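You operate a simulated robot arm through the tools that you are given. There is no shell and no other tool. Be economical: measure what you need, move in short steps, check, and stop when the job is done.

Carry out the task below with a simulated robot arm. There is one attempt and no reset: what you move stays moved.

TASK
Slide the tee bracket marked three along the top of the trestle table until it stands next to the small weight.
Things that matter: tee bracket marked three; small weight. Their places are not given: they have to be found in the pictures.

It is judged by the outcome, as a careful person would: the job done as asked, and still so three seconds after it is handed in. It fails if anything else is knocked over, pushed out of place, dropped, spilled or broken.

THE ROBOT
A 7-joint arm with a two-finger parallel gripper, fixed in place. Base frame: the origin is at the foot of the arm, x ahead of it, y to its left, z up; the work surface is at about z = 0. Lengths are in m, angles in degrees, forces in N, time in s.
With the tool pointing down near the work surface it reaches from about 0.22 to 0.58 m from the base axis. Its first joint turns from -66.0 to 66.0 degrees. Payload 2.5 kg.
Tool frame: the origin (TCP) lies between the finger pads and is the grasp point; the fingertips stand 0.023 m ahead of it; z points along the fingers, y is the line along which they close. The gripper opens to 0.094 m. The fingers are 0.038 m wide and 0.01 m thick; the gripper's body (0.054 by 0.096 m) begins 0.039 m behind the TCP.
Orientation is that of the tool frame in the base frame, as a unit quaternion [x, y, z, w]. With the fingers straight down and closing along the base's y, the tool's x points along the base's -x, its y along +y and its z along -z.

THE INTERFACE
- The arm moves only by the tool move_arm. Its argument "series" is a list of rows, each an object (a shift or turn left out is 0, a gripper value left out holds the last) with "translation": the shift along the base's x, y, z in units of 50 mm (1.0 is 50 mm), a list of three; "dr": the turn, a rotation vector about the base's x, y, z in units of 6 degrees (1.0 is 6 degrees), a list of three; "gripper": the closure, from 0 (fully open) to 1 (shut). In form: [{"translation": [tx, ty, tz], "dr": [ax, ay, az], "gripper": gripper}, ...]. A call has 1 to 8 rows; each row shifts and turns the commanded pose from where the row before left it. A call with a number of a shift or a turn outside -1 to 1 is refused whole. A row lasts 0.2 s, in which the tool goes at most 0.05 m and 8.6 degrees; a call with a longer step from one row to the next is refused whole, and so is a gripper value outside its range. A pose out of reach is approached as far as the arm can. The call stops where the force on the tool passes 40 N (or 10 N more than at its start, if that is more) or the arm is blocked; 0.2 s more then pass. The fingers move at their own pace (about 0.108 m/s each) and stop on an object; they squeeze with about 45 N. The grip force told is the motor's: it shows also when the fingers shut on nothing. Time passes only in rows, and 0.2 s behind the last, so rows that do not move let the fingers close. It gives the time, the measured TCP pose, the force on the tool (base axes), the opening and the grip force at its end, in the units of the frame above (readings bear some noise).
- Cameras (640 x 400 px; columns grow to the right, rows downward): "scene" is fixed at [0.1271, -0.4184, 0.5341]; the picture's right is [0.73, -0.68, 0.00], its down [-0.45, -0.49, -0.75] and it looks along [0.51, 0.55, -0.66] (base axes); focal length 358 px, centre (320, 200). "wrist" rides on the gripper at [-0.039, 0, -0.044] in the tool frame; the picture's right is [0.00, -1.00, 0.00], its down [0.97, 0.00, -0.24] and it looks along [0.24, 0.00, 0.97] (tool axes); focal length 218 px, centre (320, 200).
- snapshot(camera): a new picture of that camera. No time passes.
- point_at(camera, pixels): for up to 12 pixels [column, row] of the newest picture of that camera ("zoom" is the newest enlarged one), the place [x, y, z] in the base frame of the surface seen there, good to about 0.002 m. No time passes.
- enlarge(camera, box): a new picture of the part [left, top, right, bottom] of that camera's present view, enlarged. No time passes.
- finish_job(): hands the job in; it is judged then, once.

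Work in short steps. Measure before you move; look again where a grasp or a placing could have gone wrong, and mend it. You have 60 turns and 20 pictures in all, the two below and enlarged ones among them. Open the gripper and draw the arm clear of the work before you hand the job in, unless the task says otherwise; then end with one line.

The tools are called after "Call:" as name(argument=value, ...) on one line, values as JSON. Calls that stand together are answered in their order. move_arm: Moves the arm, as the interface text tells. Its arguments: {"type":"object","properties":{"series":{"type":"array","items":{"type":"object","properties":{"translation":{"type":"array","items":{"type":"number"}},"dr":{"type":"array","items":{"type":"number"}},"gripper":{"type":"number"}}}}},"required":["series"]} The other tools are called the same way: snapshot (camera) takes a picture; point_at (camera, pixels) gives the place of the surface under pixels of a picture; enlarge (camera, box) takes an enlarged picture of a part of a camera's view; finish_job () hands the job in.

At the start:

```text
time: 0.0
position: [0.347, -0.1776, 0.2808]
orientation: [0.0, 1.0, 0.0, 0.0]
force: [0.7, -0.7, 0.5]
opening: 0.0939
gripper_force: 0.1
```

scene: 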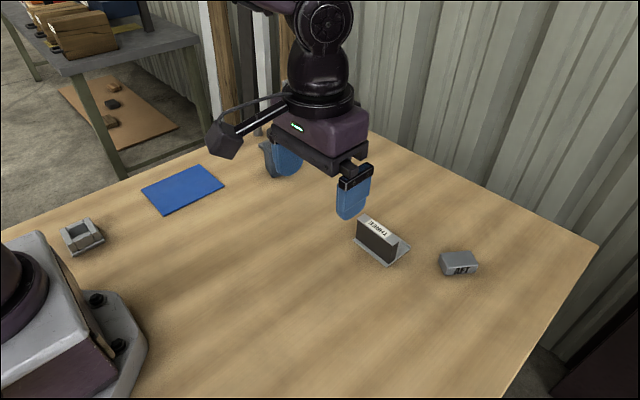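
wrist: 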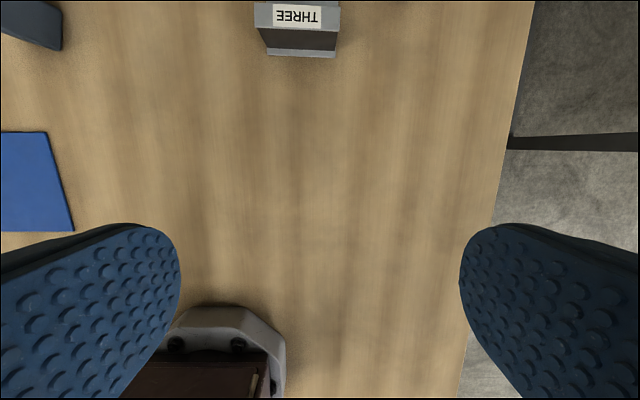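

The bracket marked THREE is at about (380,240) in the scene picture, and a small labelled block is at (458,263). I'll enlarge to identify it and the other objects.

Call:
enlarge(camera="scene", box=[330, 190, 510, 302])

Call:
enlarge(camera="scene", box=[40, 120, 360, 320])

```text
3.56 times, centred on (420, 246) of scene
```

zoom: 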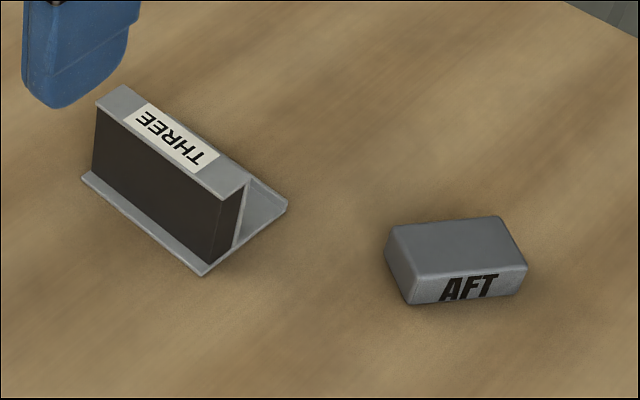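

```text
2.00 times, centred on (200, 220) of scene
```

zoom: 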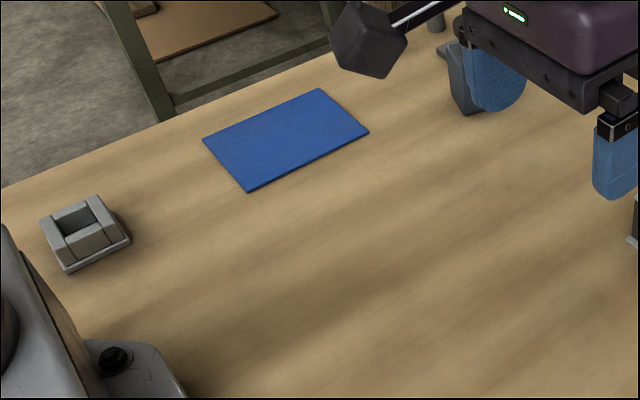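

The AFT block may or may not be the weight; something is hidden behind the gripper around (265,160). I'll raise and shift the arm to see everything.

Call:
move_arm(series=[{"translation": [0, 0, 0.9]}, {"translation": [0, 0, 0.9]}, {"translation": [0.6, 0.6, 0.3]}, {"translation": [0.6, 0.6, 0]}, {"translation": [0.0, 0.6, 0]}, {"translation": [0, 0.6, 0]}])

Call:
snapshot(camera="scene")

Call:
snapshot(camera="wrist")

```text
time: 1.4
position: [0.407, -0.059, 0.3847]
orientation: [0.0, 1.0, -0.001, 0.0]
force: [-0.4, 0.0, 0.0]
opening: 0.094
gripper_force: 0.0
```

```text
15 pictures are left
```

scene: 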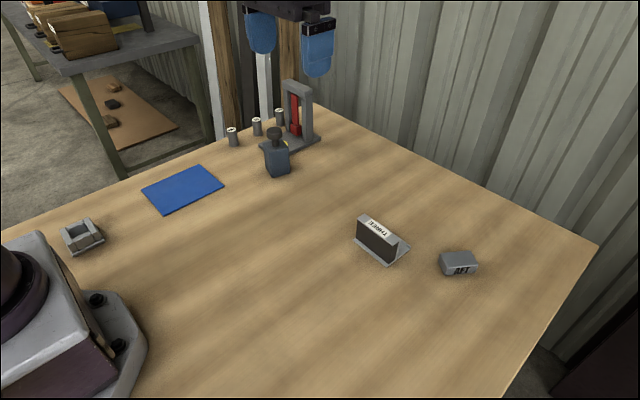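

```text
14 pictures are left
```

wrist: 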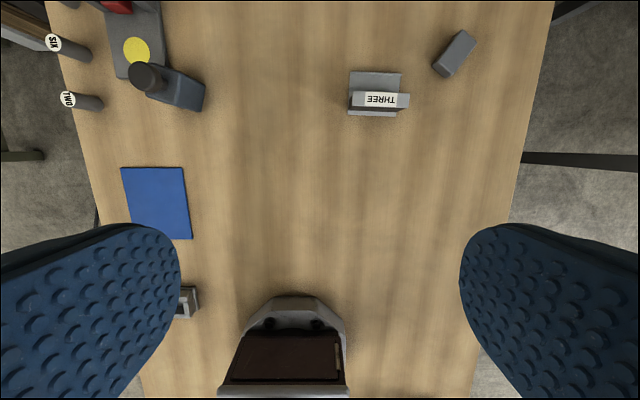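

A knobbed item is now visible at (277,155), beside a stand with a yellow spot. I'll enlarge it.

Call:
enlarge(camera="scene", box=[210, 70, 338, 190])

Call:
point_at(camera="scene", pixels=[[277, 132], [276, 150], [268, 173], [290, 172], [267, 149], [288, 146], [205, 168], [224, 186], [300, 140], [233, 143], [458, 257], [322, 138]])

```text
3.33 times, centred on (274, 130) of scene
```

zoom: 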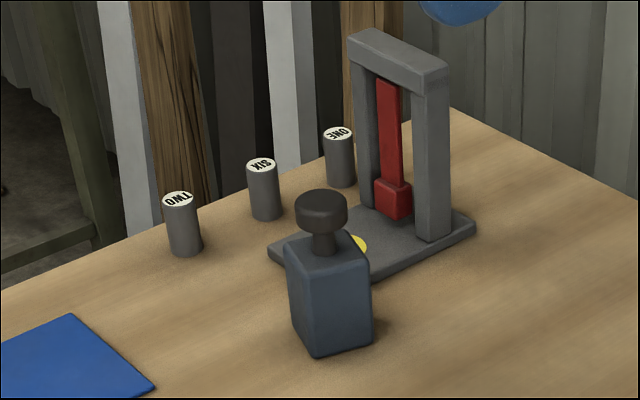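

```text
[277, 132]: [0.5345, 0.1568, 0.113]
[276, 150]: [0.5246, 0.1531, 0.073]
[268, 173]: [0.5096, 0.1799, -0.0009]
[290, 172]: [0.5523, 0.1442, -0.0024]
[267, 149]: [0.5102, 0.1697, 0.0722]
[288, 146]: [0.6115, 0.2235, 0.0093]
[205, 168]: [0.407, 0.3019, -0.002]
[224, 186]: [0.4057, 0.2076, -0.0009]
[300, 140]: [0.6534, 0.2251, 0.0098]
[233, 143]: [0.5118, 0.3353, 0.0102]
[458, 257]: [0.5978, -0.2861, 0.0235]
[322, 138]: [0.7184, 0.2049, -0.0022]
```

The knobbed block at about (0.53, 0.16) is clearly the weight. Next I measure the bracket in an enlarged view.

Call:
enlarge(camera="scene", box=[340, 205, 420, 270])

Call:
enlarge(camera="wrist", box=[90, 0, 490, 250])

```text
6.15 times, centred on (380, 238) of scene
```

zoom: 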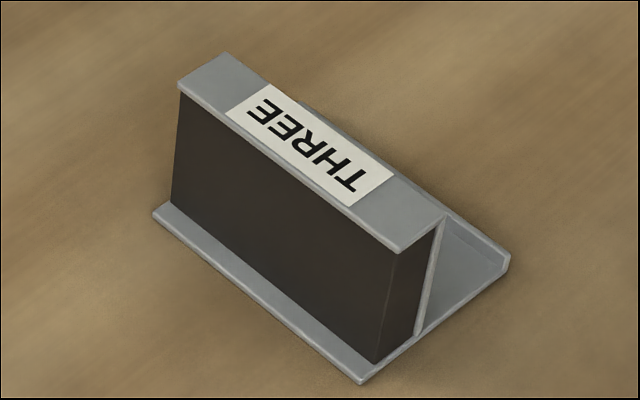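

```text
1.60 times, centred on (290, 125) of wrist
```

zoom: 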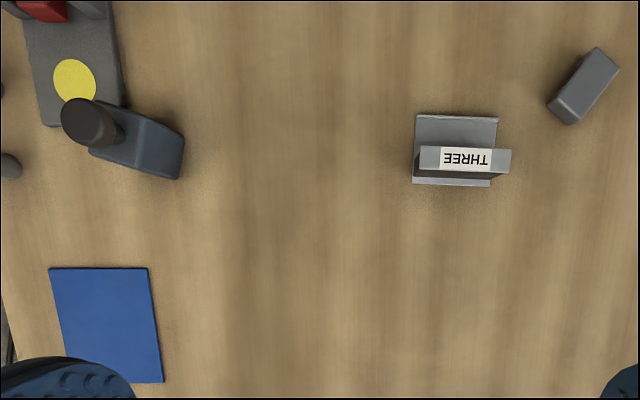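

Call:
point_at(camera="zoom", pixels=[[456, 118], [455, 125], [455, 150], [455, 165], [455, 183], [417, 160], [507, 160], [416, 135], [496, 135], [180, 155], [105, 170], [135, 145]])

Call:
point_at(camera="scene", pixels=[[366, 218], [391, 235], [357, 240], [387, 264], [402, 246], [363, 226], [384, 250], [358, 217], [368, 214]])

```text
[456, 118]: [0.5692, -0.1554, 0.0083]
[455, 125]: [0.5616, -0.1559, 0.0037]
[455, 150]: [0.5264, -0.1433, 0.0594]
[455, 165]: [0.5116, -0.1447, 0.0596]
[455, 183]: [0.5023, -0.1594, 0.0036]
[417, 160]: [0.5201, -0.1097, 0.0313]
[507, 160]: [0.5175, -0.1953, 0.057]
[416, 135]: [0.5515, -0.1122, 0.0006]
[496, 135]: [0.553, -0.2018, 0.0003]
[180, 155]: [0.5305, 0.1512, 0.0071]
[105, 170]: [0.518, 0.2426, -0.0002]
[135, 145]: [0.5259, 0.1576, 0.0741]
```

```text
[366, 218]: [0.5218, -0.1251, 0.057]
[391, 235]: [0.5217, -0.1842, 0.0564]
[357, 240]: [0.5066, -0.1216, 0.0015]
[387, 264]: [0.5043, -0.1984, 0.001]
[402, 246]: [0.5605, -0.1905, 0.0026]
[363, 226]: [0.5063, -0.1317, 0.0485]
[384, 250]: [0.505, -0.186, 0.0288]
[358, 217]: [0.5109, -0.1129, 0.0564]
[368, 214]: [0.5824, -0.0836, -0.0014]
```

The bracket's base spans x 0.50–0.57, y −0.198…−0.115; its upright is at x≈0.507–0.53, up to z≈0.058. I'll turn the gripper −90° about z so that it closes along x, and move above the bracket.

Call:
move_arm(series=[{"translation": [0.15, -0.13, -0.2], "dr": [0, 0, -1]}, {"translation": [0.15, -0.13, -0.2], "dr": [0, 0, -1]}, {"translation": [0.15, -0.13, -0.2], "dr": [0, 0, -1]}, {"translation": [0.15, -0.13, -0.2], "dr": [0, 0, -1]}, {"translation": [0.15, -0.13, -0.2], "dr": [0, 0, -1]}, {"translation": [0.15, -0.13, -0.2], "dr": [0, 0, -1]}, {"translation": [0.15, -0.13, -0.2], "dr": [0, 0, -1]}, {"translation": [0.15, -0.13, -0.2], "dr": [0, 0, -1]}])

Call:
move_arm(series=[{"translation": [0.15, -0.13, -0.3], "dr": [0, 0, -1]}, {"translation": [0.15, -0.13, -0.3], "dr": [0, 0, -1]}, {"translation": [0.15, -0.13, -0.3], "dr": [0, 0, -1]}, {"translation": [0.15, -0.13, -0.3], "dr": [0, 0, -1]}, {"translation": [0.15, -0.13, -0.3], "dr": [0, 0, -1]}, {"translation": [0.15, -0.13, -0.3], "dr": [0, 0, -1]}, {"translation": [0.12, -0.13, -0.3], "dr": [0, 0, -1]}, {}])

Call:
snapshot(camera="wrist")

```text
time: 3.2
position: [0.4682, -0.1099, 0.3045]
orientation: [0.408, 0.913, 0.001, 0.0]
force: [-0.6, -0.2, -0.2]
opening: 0.0942
gripper_force: 0.1
```

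```text
time: 5.0
position: [0.5174, -0.1563, 0.2016]
orientation: [0.708, 0.706, 0.0, 0.0]
force: [-0.1, 0.0, -0.7]
opening: 0.0936
gripper_force: 0.0
```

```text
10 pictures are left
```

wrist: 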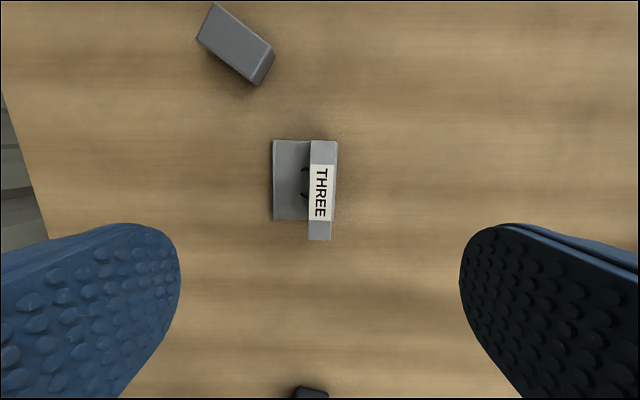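

The gripper is aligned; the upright is at columns 309–337. I measure its width and the ends of the bracket.

Call:
point_at(camera="wrist", pixels=[[310, 160], [335, 160], [311, 230], [330, 230], [320, 142], [320, 238], [276, 180], [276, 218], [276, 143], [307, 190], [333, 190], [300, 180]])

```text
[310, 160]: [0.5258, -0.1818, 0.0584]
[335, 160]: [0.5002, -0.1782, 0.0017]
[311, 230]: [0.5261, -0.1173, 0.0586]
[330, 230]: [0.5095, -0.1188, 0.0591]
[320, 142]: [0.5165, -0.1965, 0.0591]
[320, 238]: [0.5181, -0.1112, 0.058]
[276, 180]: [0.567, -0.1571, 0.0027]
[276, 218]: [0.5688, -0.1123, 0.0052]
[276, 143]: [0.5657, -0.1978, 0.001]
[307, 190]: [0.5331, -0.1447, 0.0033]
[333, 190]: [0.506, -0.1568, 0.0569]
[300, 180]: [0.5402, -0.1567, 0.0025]
```

The upright is centred at (0.517, −0.154). I descend to TCP z≈0.043.

Call:
move_arm(series=[{"translation": [0, 0.03, -0.6]}, {"translation": [0, 0, -0.6]}, {"translation": [0, 0, -0.6]}, {"translation": [0, 0, -0.5]}, {"translation": [0, 0, -0.45]}, {"translation": [0, 0, -0.4]}, {}])

Call:
move_arm(series=[{"gripper": 0.4}, {"gripper": 0.7}, {"gripper": 1}, {"gripper": 1}, {"gripper": 1}])

Call:
snapshot(camera="wrist")

```text
time: 6.6
position: [0.5184, -0.1544, 0.0418]
orientation: [0.707, 0.707, 0.0, 0.0]
force: [0.3, -1.1, 0.2]
opening: 0.0939
gripper_force: 0.2
```

```text
time: 7.8
position: [0.5177, -0.1536, 0.0415]
orientation: [0.707, 0.707, -0.001, 0.0]
force: [-0.9, 0.2, 1.0]
opening: 0.0215
gripper_force: 44.8
```

```text
9 pictures are left
```

wrist: 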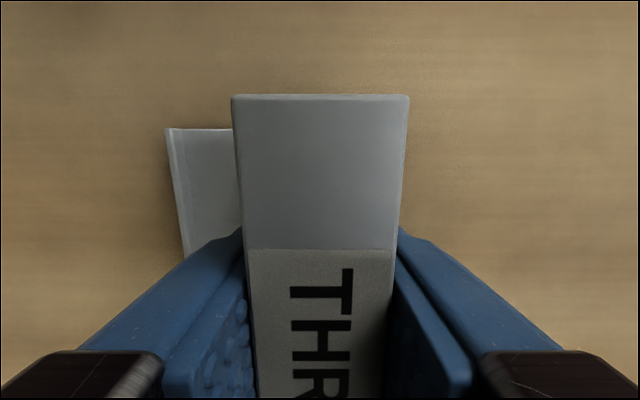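

Firm hold (opening 0.0215). I slide it along +y by 0.15 m at constant height, then measure.

Call:
move_arm(series=[{"translation": [0, 0.2, 0], "gripper": 1}, {"translation": [0, 0.4, 0]}, {"translation": [0, 0.4, 0]}, {"translation": [0, 0.5, 0]}, {"translation": [0, 0.5, 0]}, {"translation": [0, 0.5, 0]}, {"translation": [0, 0.4, 0]}, {"translation": [0, 0.1, 0]}])

Call:
enlarge(camera="scene", box=[240, 100, 400, 200])

```text
time: 9.6
position: [0.5171, -0.0048, 0.0437]
orientation: [0.707, 0.707, 0.0, 0.0]
force: [-0.1, -0.2, -1.1]
opening: 0.0217
gripper_force: 45.0
```

```text
4.00 times, centred on (320, 150) of scene
```

zoom: 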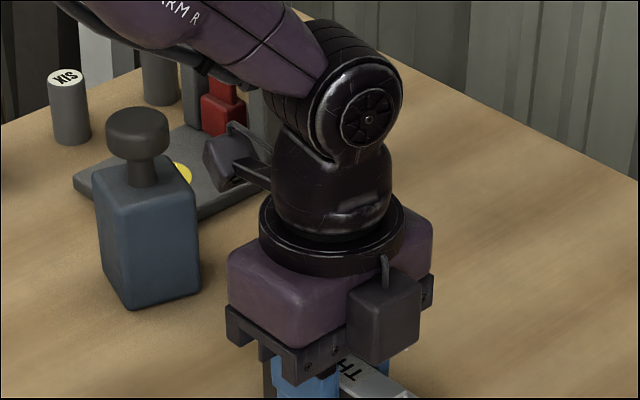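

The weight is still untouched. Before going closer I measure its faces and the protruding box on the arm (zoom (225,160)).

Call:
point_at(camera="zoom", pixels=[[225, 165], [210, 150], [240, 180], [128, 303], [199, 288], [165, 297], [190, 200], [120, 200], [100, 255], [160, 250], [137, 120], [250, 270]])

Call:
snapshot(camera="wrist")

```text
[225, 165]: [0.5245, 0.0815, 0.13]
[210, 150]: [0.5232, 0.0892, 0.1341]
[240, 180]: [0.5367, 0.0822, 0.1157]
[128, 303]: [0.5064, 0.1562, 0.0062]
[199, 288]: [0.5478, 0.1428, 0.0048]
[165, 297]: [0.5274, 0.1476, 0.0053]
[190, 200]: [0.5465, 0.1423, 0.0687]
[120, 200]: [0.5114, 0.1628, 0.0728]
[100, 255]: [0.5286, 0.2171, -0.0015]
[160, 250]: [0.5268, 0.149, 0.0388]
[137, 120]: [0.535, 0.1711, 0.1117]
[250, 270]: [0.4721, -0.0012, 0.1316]
```

```text
7 pictures are left
```

wrist: 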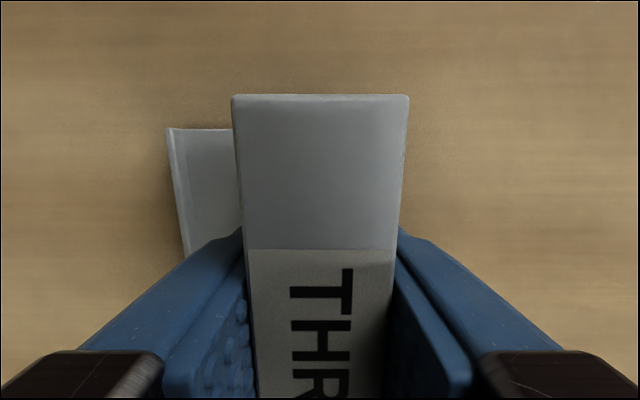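

The weight's near face is at y≈0.142–0.156 and its knob's front is at y≈0.157. The arm's protruding box (y≈0.09+, z≈0.12) would hit the knob before the bracket got there. So I'll release, rise, turn back to the original orientation, and push the bracket from behind with closed fingers.

Call:
move_arm(series=[{"gripper": 0.5}, {"gripper": 0}, {"gripper": 0}, {"translation": [0, 0, 0.4]}, {"translation": [0, 0, 0.8]}, {"translation": [0, 0, 0.8]}, {"translation": [0, -0.3, 0.5]}, {"translation": [0, -0.5, 0], "dr": [0, 0, 1]}])

Call:
move_arm(series=[{"translation": [0, -0.3, 0], "dr": [0, 0, 1]}, {"translation": [0, -0.3, 0], "dr": [0, 0, 1]}, {"translation": [0, -0.3, 0], "dr": [0, 0, 1]}, {"translation": [0, -0.3, 0], "dr": [0, 0, 1]}, {"translation": [0, -0.3, 0], "dr": [0, 0, 1]}, {"dr": [0, 0, 1]}, {"dr": [0, 0, 1]}, {"dr": [0, 0, 1]}])

Call:
move_arm(series=[{"dr": [0, 0, 1], "gripper": 0.5}, {"dr": [0, 0, 1], "gripper": 1}, {"dr": [0, 0, 1]}, {"dr": [0, 0, 1]}, {"dr": [0, 0, 1]}, {"dr": [0, 0, 1]}, {}, {}])

Call:
snapshot(camera="scene")

```text
time: 11.4
position: [0.5182, -0.0416, 0.1685]
orientation: [0.669, 0.743, 0.0, 0.0]
force: [-0.2, -0.2, 0.3]
opening: 0.0939
gripper_force: 0.1
```

```text
time: 13.2
position: [0.5172, -0.1192, 0.1681]
orientation: [0.308, 0.951, 0.0, -0.001]
force: [-0.5, 0.3, 0.3]
opening: 0.0939
gripper_force: 0.1
```

```text
time: 15.0
position: [0.5183, -0.1188, 0.1694]
orientation: [0.0, 1.0, 0.0, -0.001]
force: [-0.2, 0.0, 0.0]
opening: 0.0
gripper_force: 41.8
```

```text
6 pictures are left
```

scene: 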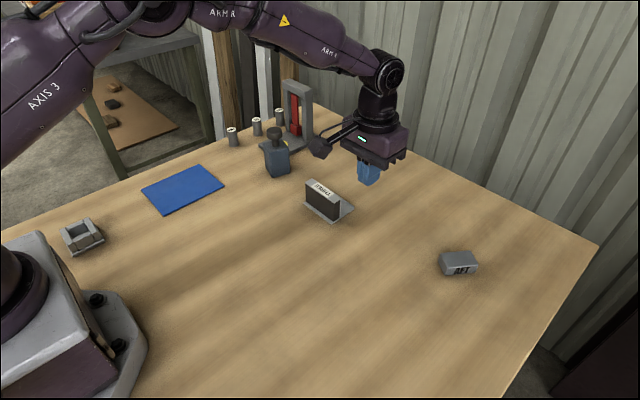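

The bracket stands upright at (325,200). I measure its ends and the protruding box's position now.

Call:
point_at(camera="scene", pixels=[[319, 148], [314, 183], [335, 195], [307, 200], [332, 220], [352, 208], [337, 210], [273, 176], [289, 172], [368, 180]])

```text
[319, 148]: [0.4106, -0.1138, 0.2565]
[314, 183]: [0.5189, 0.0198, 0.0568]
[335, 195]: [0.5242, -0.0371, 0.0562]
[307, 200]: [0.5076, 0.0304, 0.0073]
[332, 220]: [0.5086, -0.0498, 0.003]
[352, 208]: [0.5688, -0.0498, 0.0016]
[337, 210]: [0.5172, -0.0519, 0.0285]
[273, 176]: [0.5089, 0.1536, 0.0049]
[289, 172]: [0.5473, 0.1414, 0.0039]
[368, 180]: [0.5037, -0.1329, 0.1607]
```

The bracket's rear end is at y≈−0.049 and the box is now off to −x, clear. I descend behind the bracket.

Call:
move_arm(series=[{"translation": [0.03, 0, -0.6]}, {"translation": [0, 0, -0.6]}, {"translation": [0, 0, -0.6]}, {"translation": [0, 0, -0.5]}, {"translation": [0, 0, -0.44]}, {}])

Call:
move_arm(series=[{"translation": [0, 0.4, 0]}, {"translation": [0, 0.4, 0]}, {"translation": [0, 0.2, 0]}, {"translation": [0, 0.2, 0]}, {"translation": [0, 0.3, 0]}, {"translation": [0, 0.3, 0]}, {"translation": [0, 0.2, 0]}, {}])

Call:
snapshot(camera="wrist")

```text
time: 16.4
position: [0.5202, -0.1187, 0.0312]
orientation: [0.0, 1.0, 0.0, 0.0]
force: [-0.1, -0.2, -0.5]
opening: 0.0002
gripper_force: 42.1
```

```text
time: 18.2
position: [0.5194, -0.0183, 0.0327]
orientation: [0.0, 1.0, 0.0, 0.0]
force: [-0.7, -0.9, -0.1]
opening: 0.0
gripper_force: 42.4
```

```text
5 pictures are left
```

wrist: 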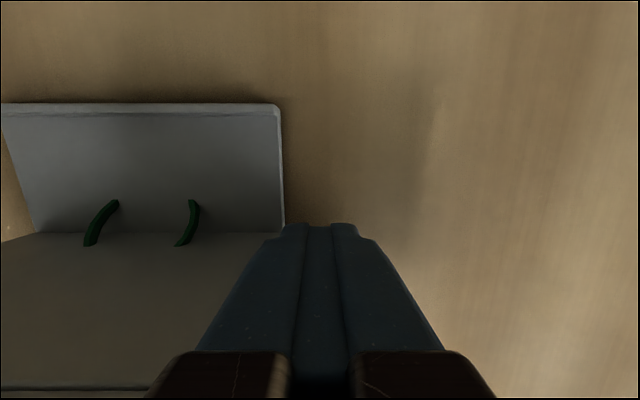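

The fingers are against the rear end and the bracket is straight. I check the rear edge before the last stretch.

Call:
point_at(camera="wrist", pixels=[[278, 160], [276, 118], [200, 140], [6, 115], [262, 245], [100, 300]])

```text
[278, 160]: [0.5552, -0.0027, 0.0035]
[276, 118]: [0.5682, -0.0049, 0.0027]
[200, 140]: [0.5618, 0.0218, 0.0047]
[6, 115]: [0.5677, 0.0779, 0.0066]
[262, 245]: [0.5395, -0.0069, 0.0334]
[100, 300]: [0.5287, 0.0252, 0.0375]
```

The rear is at y≈−0.006, the front at ≈0.080, with the weight's nearest corner at ≈0.142. I push 0.046 m more, slowly.

Call:
move_arm(series=[{"translation": [0, 0.16, 0]}, {"translation": [0, 0.2, 0]}, {"translation": [0, 0.2, 0]}, {"translation": [0, 0.2, 0]}, {"translation": [0, 0.1, 0]}, {"translation": [0, 0.06, 0]}, {}])

Call:
enlarge(camera="scene", box=[240, 100, 400, 200])

```text
time: 19.8
position: [0.5199, 0.026, 0.0316]
orientation: [0.0, 1.0, 0.0, 0.0]
force: [-0.8, -0.4, -0.3]
opening: 0.0003
gripper_force: 42.0
```

```text
4.00 times, centred on (320, 150) of scene
```

zoom: 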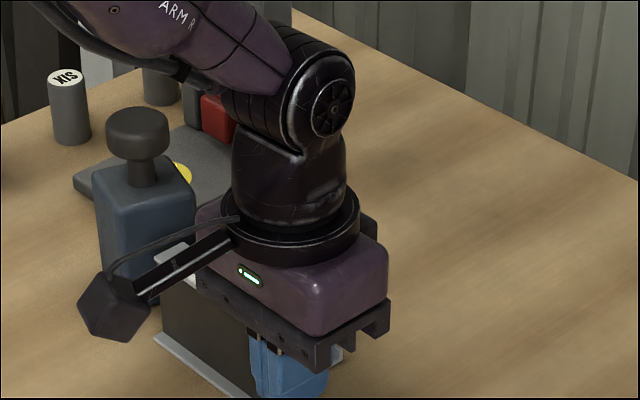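

The weight hasn't moved and the bracket is close to it. I back off along −y, rise clear and look.

Call:
move_arm(series=[{"translation": [0, -0.4, 0]}, {"translation": [0, -0.8, 0]}, {"translation": [0, -0.8, 0]}, {"translation": [0, -0.4, 0.6]}, {"translation": [0, 0, 0.9], "gripper": 0.5}, {"translation": [0, 0, 0.9], "gripper": 0}, {"translation": [0, -0.4, 0.9]}, {}])

Call:
enlarge(camera="scene", box=[230, 100, 390, 200])

```text
time: 21.6
position: [0.5194, -0.1142, 0.197]
orientation: [0.0, 1.0, 0.0, 0.0]
force: [-0.1, 0.2, 0.1]
opening: 0.0941
gripper_force: 0.0
```

```text
4.00 times, centred on (310, 150) of scene
```

zoom: 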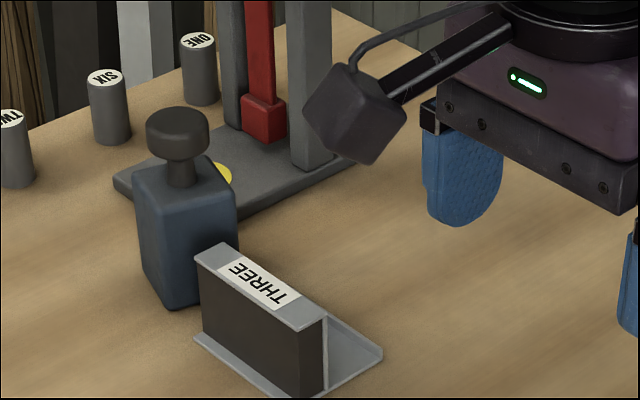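

Call:
point_at(camera="zoom", pixels=[[200, 338], [222, 247], [202, 258], [185, 290], [232, 230], [316, 392], [378, 352], [172, 302], [220, 210], [200, 300]])

```text
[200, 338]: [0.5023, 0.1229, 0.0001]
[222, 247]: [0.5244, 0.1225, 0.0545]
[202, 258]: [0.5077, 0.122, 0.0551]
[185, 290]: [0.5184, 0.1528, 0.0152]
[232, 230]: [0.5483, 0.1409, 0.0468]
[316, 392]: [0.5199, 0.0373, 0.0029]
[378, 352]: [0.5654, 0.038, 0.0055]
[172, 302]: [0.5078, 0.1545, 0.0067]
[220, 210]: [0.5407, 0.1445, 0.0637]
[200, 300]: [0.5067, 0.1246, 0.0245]
```

The gap is about 18 mm at the nearest corner and up to 30 mm elsewhere. That's near, but I'll close it by about 9 mm more with the same safe push.

Call:
move_arm(series=[{"gripper": 1}, {"gripper": 1}, {"translation": [0, 0, -0.8]}, {"translation": [0, 0, -0.8]}, {"translation": [0, 0, -0.8]}, {"translation": [0, 0, -0.6]}, {"translation": [0, 0, -0.31]}, {}])

Call:
move_arm(series=[{"translation": [0, 0.7, 0]}, {"translation": [0, 0.8, 0]}, {"translation": [0, 0.7, 0]}, {"translation": [0, 0.4, 0]}, {"translation": [0, 0.1, 0]}, {"translation": [0, 0.1, 0]}, {"translation": [0, 0.1, 0]}, {"translation": [0, 0.08, 0]}])

Call:
move_arm(series=[{"translation": [0, -0.4, 0]}, {"translation": [0, -0.8, 0]}, {"translation": [0, -0.8, 0]}, {"translation": [0, -0.5, 0.6]}, {"translation": [0, -0.4, 0.9], "gripper": 0.5}, {"translation": [0, -0.4, 0.9], "gripper": 0}, {"translation": [0, -0.4, 0.9]}, {}])

Call:
enlarge(camera="scene", box=[230, 100, 390, 200])

```text
time: 23.4
position: [0.5195, -0.1119, 0.0305]
orientation: [-0.001, 1.0, 0.0, 0.0]
force: [-0.3, 1.2, -0.6]
opening: 0.0
gripper_force: 42.2
```

```text
time: 25.2
position: [0.5197, 0.0354, 0.0311]
orientation: [-0.001, 1.0, 0.0, -0.001]
force: [0.0, -0.2, -0.7]
opening: 0.0
gripper_force: 42.4
```

```text
time: 27.0
position: [0.5186, -0.1488, 0.1956]
orientation: [0.0, 1.0, 0.0, 0.0]
force: [0.4, 0.0, -0.2]
opening: 0.0941
gripper_force: 0.0
```

```text
4.00 times, centred on (310, 150) of scene
```

zoom: 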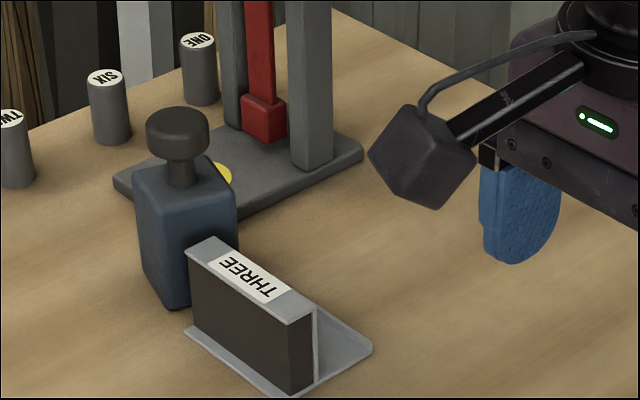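

The bracket now stands upright about 9 mm from the weight. The weight's pixels haven't changed, nothing else has been disturbed, and the gripper is open and clear, so I hand in.

Call:
finish_job()

```text
The job is handed in.
```

I slid the tee bracket marked three along the table until it stood upright about 9 mm from the small weight; nothing else was moved, and the job is handed in.
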